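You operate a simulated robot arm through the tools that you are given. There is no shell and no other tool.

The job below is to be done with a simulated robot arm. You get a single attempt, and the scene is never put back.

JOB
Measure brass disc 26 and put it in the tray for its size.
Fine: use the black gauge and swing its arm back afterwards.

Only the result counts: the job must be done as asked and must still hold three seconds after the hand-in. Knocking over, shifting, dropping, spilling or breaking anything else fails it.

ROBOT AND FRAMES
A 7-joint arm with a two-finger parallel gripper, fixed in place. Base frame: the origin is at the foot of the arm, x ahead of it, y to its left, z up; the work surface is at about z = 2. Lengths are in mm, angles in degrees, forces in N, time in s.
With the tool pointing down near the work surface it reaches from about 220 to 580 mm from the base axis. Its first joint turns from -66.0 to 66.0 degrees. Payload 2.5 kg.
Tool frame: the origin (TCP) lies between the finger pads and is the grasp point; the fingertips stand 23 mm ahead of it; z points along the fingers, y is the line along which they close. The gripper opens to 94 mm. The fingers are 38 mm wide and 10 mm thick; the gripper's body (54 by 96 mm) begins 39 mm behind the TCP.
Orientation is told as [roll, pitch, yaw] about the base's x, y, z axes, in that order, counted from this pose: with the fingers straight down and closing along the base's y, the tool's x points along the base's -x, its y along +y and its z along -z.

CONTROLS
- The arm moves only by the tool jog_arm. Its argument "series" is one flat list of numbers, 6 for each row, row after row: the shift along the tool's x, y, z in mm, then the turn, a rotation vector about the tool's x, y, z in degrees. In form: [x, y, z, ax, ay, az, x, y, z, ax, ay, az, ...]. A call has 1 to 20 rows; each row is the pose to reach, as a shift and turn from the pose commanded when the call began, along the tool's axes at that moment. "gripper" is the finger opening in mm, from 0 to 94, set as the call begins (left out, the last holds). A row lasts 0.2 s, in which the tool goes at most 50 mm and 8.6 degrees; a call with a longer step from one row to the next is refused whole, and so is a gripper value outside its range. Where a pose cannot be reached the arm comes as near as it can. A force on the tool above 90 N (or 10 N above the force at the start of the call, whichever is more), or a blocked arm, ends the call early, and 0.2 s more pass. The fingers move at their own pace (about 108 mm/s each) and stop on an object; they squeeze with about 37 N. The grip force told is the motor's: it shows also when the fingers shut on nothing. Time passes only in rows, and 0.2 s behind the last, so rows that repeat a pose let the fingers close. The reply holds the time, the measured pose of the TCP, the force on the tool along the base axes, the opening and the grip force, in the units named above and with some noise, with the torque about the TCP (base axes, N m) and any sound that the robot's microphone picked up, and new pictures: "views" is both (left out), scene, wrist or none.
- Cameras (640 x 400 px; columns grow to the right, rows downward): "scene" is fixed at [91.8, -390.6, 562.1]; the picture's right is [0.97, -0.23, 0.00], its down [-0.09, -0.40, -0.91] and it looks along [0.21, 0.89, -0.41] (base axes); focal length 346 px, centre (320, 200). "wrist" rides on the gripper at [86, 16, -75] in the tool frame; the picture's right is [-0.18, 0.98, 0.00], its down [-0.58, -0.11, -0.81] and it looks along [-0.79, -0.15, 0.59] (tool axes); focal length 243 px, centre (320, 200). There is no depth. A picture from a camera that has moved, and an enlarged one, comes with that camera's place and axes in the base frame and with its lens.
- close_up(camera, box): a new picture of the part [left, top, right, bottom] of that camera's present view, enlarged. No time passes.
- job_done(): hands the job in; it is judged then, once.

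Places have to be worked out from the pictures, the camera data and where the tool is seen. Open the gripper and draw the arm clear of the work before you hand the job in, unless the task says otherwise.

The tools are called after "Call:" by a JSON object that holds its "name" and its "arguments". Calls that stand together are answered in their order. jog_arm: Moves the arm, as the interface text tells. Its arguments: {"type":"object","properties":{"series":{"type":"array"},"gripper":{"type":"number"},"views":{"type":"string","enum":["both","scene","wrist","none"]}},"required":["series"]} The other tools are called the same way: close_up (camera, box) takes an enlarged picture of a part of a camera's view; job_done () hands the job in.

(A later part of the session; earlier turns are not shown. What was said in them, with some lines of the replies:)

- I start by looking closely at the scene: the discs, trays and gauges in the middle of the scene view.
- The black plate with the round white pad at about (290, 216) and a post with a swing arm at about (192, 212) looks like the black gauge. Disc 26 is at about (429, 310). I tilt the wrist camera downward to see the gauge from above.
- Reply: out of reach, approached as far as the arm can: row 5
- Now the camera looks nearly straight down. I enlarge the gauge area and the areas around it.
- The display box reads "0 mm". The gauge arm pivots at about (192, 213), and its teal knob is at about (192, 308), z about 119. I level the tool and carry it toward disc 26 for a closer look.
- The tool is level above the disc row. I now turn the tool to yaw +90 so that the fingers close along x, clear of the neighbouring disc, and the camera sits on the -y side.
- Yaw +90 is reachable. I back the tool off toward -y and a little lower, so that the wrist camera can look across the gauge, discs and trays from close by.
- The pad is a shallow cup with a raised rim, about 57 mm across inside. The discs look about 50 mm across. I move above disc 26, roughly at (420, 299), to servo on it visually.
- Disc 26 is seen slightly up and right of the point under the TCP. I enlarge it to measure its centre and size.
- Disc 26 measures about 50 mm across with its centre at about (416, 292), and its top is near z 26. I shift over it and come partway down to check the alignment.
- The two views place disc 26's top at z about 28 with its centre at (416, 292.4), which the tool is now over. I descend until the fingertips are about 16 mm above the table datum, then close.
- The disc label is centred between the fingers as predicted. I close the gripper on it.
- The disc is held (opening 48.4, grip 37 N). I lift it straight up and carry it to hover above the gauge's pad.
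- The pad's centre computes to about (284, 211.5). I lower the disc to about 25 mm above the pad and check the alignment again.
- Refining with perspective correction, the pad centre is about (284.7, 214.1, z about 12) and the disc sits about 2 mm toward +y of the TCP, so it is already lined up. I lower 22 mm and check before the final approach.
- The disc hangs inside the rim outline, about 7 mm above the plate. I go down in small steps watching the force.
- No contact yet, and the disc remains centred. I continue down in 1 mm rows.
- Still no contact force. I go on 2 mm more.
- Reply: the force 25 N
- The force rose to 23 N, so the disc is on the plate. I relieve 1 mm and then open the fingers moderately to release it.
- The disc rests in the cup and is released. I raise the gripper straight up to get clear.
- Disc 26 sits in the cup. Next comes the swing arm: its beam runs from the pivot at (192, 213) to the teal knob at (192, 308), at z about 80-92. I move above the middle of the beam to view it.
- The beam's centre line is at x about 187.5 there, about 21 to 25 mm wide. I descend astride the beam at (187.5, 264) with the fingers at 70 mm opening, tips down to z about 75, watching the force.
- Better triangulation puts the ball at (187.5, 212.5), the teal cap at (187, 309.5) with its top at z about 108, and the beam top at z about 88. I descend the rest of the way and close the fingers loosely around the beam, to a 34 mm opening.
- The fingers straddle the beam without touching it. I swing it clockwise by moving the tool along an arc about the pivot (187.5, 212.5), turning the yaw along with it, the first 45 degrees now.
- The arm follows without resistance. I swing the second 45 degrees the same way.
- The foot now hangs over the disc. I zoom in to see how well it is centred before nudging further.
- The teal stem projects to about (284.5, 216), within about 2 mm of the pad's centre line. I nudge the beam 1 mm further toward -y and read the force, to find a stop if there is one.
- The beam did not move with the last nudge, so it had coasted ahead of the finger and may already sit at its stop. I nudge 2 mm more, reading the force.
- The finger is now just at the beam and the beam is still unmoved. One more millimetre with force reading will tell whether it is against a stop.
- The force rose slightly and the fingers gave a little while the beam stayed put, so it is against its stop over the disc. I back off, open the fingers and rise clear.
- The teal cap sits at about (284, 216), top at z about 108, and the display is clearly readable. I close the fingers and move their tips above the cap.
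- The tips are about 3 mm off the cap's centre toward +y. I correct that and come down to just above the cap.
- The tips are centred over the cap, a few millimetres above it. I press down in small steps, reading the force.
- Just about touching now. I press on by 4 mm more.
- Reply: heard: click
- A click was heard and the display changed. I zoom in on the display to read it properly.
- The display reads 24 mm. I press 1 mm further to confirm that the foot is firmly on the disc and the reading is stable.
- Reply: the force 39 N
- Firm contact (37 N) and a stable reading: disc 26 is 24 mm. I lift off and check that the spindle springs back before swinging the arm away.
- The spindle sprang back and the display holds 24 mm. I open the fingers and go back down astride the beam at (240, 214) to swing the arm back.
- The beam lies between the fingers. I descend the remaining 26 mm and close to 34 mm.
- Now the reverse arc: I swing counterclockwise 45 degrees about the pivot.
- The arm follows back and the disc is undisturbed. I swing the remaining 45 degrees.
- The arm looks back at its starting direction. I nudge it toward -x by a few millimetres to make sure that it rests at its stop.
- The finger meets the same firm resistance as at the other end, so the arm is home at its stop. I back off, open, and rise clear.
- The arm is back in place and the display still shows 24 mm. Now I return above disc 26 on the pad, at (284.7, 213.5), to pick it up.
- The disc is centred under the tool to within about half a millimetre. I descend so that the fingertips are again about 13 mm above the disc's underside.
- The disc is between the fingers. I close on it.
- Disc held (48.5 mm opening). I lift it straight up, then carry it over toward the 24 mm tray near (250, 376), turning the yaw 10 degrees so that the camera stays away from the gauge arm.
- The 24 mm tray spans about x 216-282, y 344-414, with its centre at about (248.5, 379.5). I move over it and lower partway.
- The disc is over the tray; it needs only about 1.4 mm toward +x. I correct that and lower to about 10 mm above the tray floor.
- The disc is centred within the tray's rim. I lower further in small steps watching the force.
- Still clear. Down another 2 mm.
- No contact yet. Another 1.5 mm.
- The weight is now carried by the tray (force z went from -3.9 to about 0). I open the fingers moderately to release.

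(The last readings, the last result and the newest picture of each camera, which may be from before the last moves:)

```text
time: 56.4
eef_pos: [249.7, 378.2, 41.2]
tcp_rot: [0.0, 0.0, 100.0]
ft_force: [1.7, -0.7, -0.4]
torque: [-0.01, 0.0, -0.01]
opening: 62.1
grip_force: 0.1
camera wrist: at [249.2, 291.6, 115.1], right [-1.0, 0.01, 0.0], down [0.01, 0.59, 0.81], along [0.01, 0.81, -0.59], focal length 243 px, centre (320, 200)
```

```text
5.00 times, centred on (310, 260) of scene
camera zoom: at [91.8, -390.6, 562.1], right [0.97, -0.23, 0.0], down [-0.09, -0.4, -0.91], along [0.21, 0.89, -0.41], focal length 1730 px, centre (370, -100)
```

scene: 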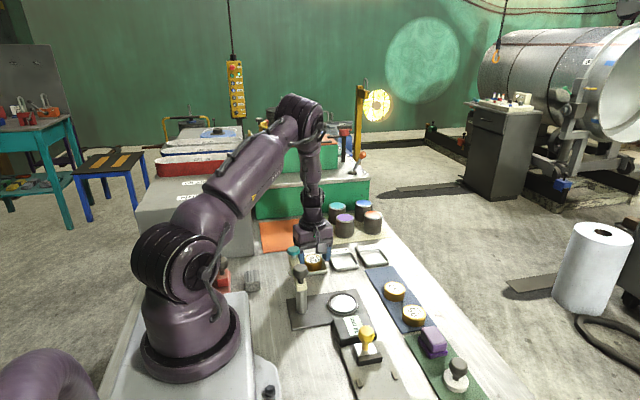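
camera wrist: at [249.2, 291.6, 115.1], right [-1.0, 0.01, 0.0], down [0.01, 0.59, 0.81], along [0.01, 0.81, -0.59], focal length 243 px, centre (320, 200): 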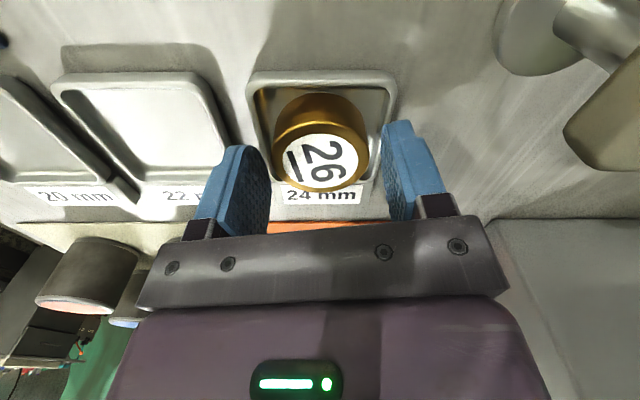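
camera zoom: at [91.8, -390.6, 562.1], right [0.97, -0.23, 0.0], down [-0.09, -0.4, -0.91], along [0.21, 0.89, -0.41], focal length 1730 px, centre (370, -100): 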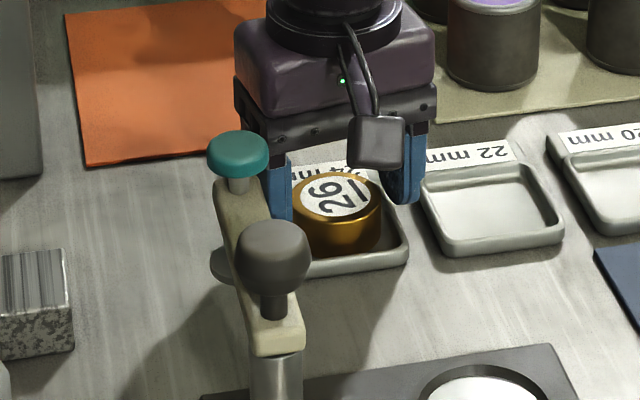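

The disc lies flat inside the 24 mm tray. I raise the open gripper straight up and draw it away.

Call:
{"name": "jog_arm", "arguments": {"series": [0, 0, -15, 0, 0, 0, 0, 0, -45, 0, 0, 0, 0, 0, -85, 0, 0, 0, 0, 0, -125, 0, 0, 0, 0, 0, -165, 0, 0, 0, 0, 0, -200, 0, 0, 0, 0, 0, -200, 0, 0, 0]}}

Call:
{"name": "close_up", "arguments": {"camera": "scene", "box": [260, 220, 380, 340]}}

Call:
{"name": "close_up", "arguments": {"camera": "wrist", "box": [160, 0, 480, 200]}}

```text
time: 58.0
eef_pos: [250.1, 378.2, 241.6]
tcp_rot: [0.1, -0.1, 100.0]
ft_force: [0.0, -1.0, 0.6]
torque: [0.0, -0.02, -0.01]
opening: 62.0
grip_force: 0.0
camera wrist: at [250.0, 291.7, 315.4], right [-1.0, 0.01, 0.0], down [0.01, 0.59, 0.81], along [0.01, 0.81, -0.59], focal length 243 px, centre (320, 200)
```

scene: 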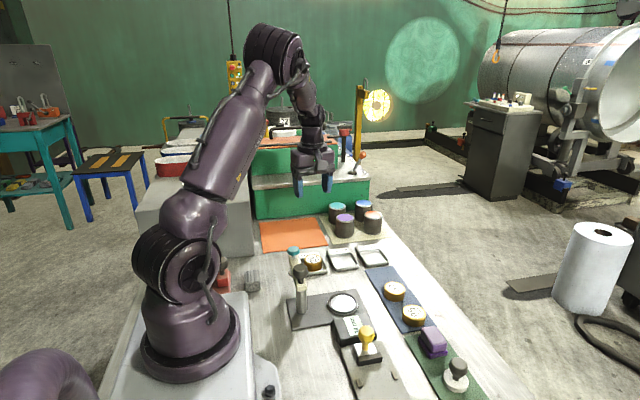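
wrist: 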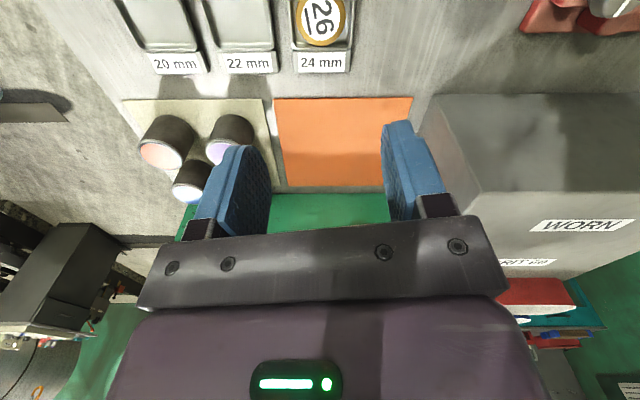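

```text
3.33 times, centred on (320, 280) of scene
camera zoom: at [91.8, -390.6, 562.1], right [0.97, -0.23, 0.0], down [-0.09, -0.4, -0.91], along [0.21, 0.89, -0.41], focal length 1153 px, centre (320, -67)
```

zoom: 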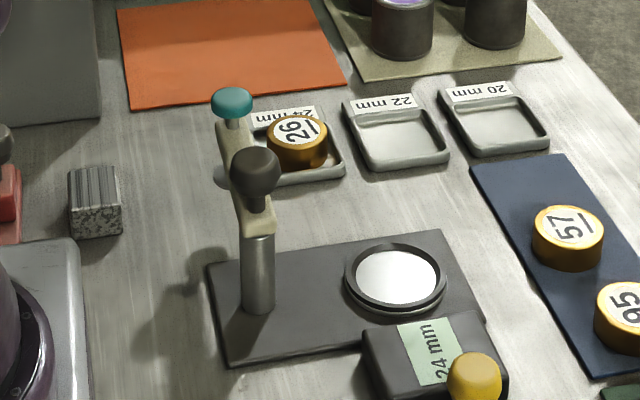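

```text
2.00 times, centred on (320, 100) of wrist
camera zoom: at [250.0, 291.7, 315.4], right [-1.0, 0.01, 0.0], down [0.01, 0.59, 0.81], along [0.01, 0.81, -0.59], focal length 485 px, centre (320, 400)
```

zoom: 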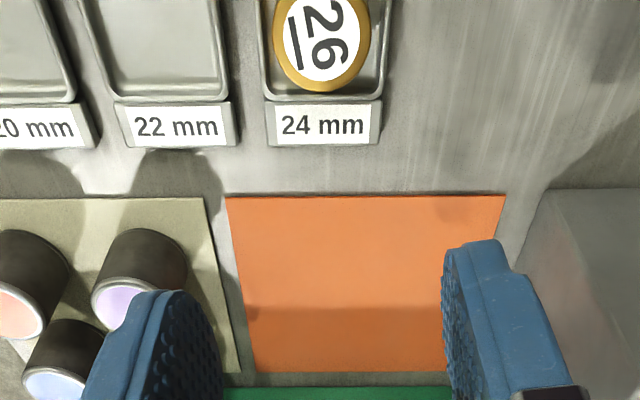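

Disc 26 sits in the 24 mm tray, the gauge arm is back at its original position, and the other items are undisturbed. I open the gripper fully and raise the arm further before handing in.

Call:
{"name": "jog_arm", "arguments": {"series": [15, 0, -25, 0, 0, 0, 40, 0, -55, 0, 0, 0, 65, 0, -85, 0, 0, 0, 65, 0, -85, 0, 0, 0], "gripper": 94}}

Call:
{"name": "close_up", "arguments": {"camera": "scene", "box": [240, 190, 500, 400]}}

```text
time: 59.0
eef_pos: [259.0, 314.7, 325.0]
tcp_rot: [0.0, 0.1, 100.0]
ft_force: [-0.4, -0.5, -0.2]
torque: [-0.01, -0.03, 0.0]
opening: 94.1
grip_force: 0.0
camera wrist: at [258.6, 227.5, 399.1], right [-1.0, 0.01, 0.0], down [0.01, 0.59, 0.81], along [0.01, 0.81, -0.59], focal length 243 px, centre (320, 200)
```

scene: 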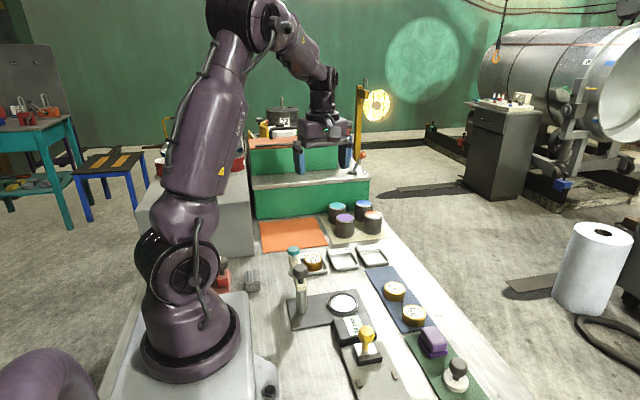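
wrist: 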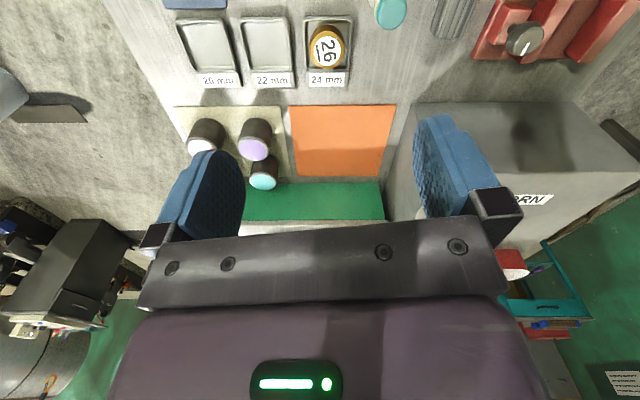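

```text
1.90 times, centred on (370, 295) of scene
camera zoom: at [91.8, -390.6, 562.1], right [0.97, -0.23, 0.0], down [-0.09, -0.4, -0.91], along [0.21, 0.89, -0.41], focal length 659 px, centre (225, 19)
```

zoom: 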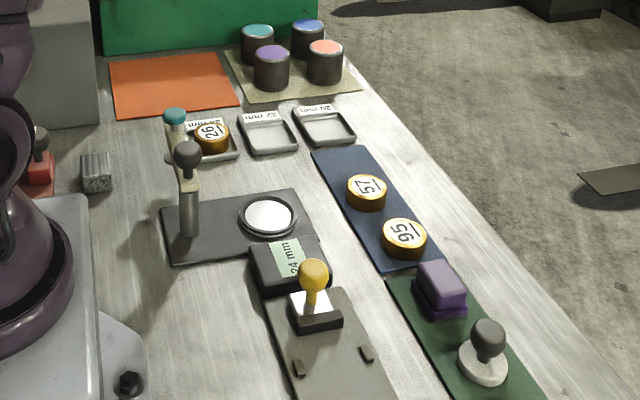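

The final picture shows disc 26 in the 24 mm tray, the gauge arm swung back, and everything else in place. The gripper is open and clear, so I hand the job in.

Call:
{"name": "job_done", "arguments": {}}

```text
The job is handed in.
```

Disc 26 measured 24 mm on the black gauge and is now in the 24 mm tray.

- **Measurement:** I pressed the gauge's plunger until it clicked. The display read 24 mm and stayed at 24 mm under firmer pressure (about 37 N).
- **Gauge arm:** I swung it back to its starting position, up against its stop. The plunger sprang back, and the display still shows 24 mm.
- **Surroundings:** In the final pictures, discs 57 and 95, the trays and the other items near the gauge look unmoved.

The gripper is open and the arm is clear of the work. The job is handed in, but I have not seen the verdict.
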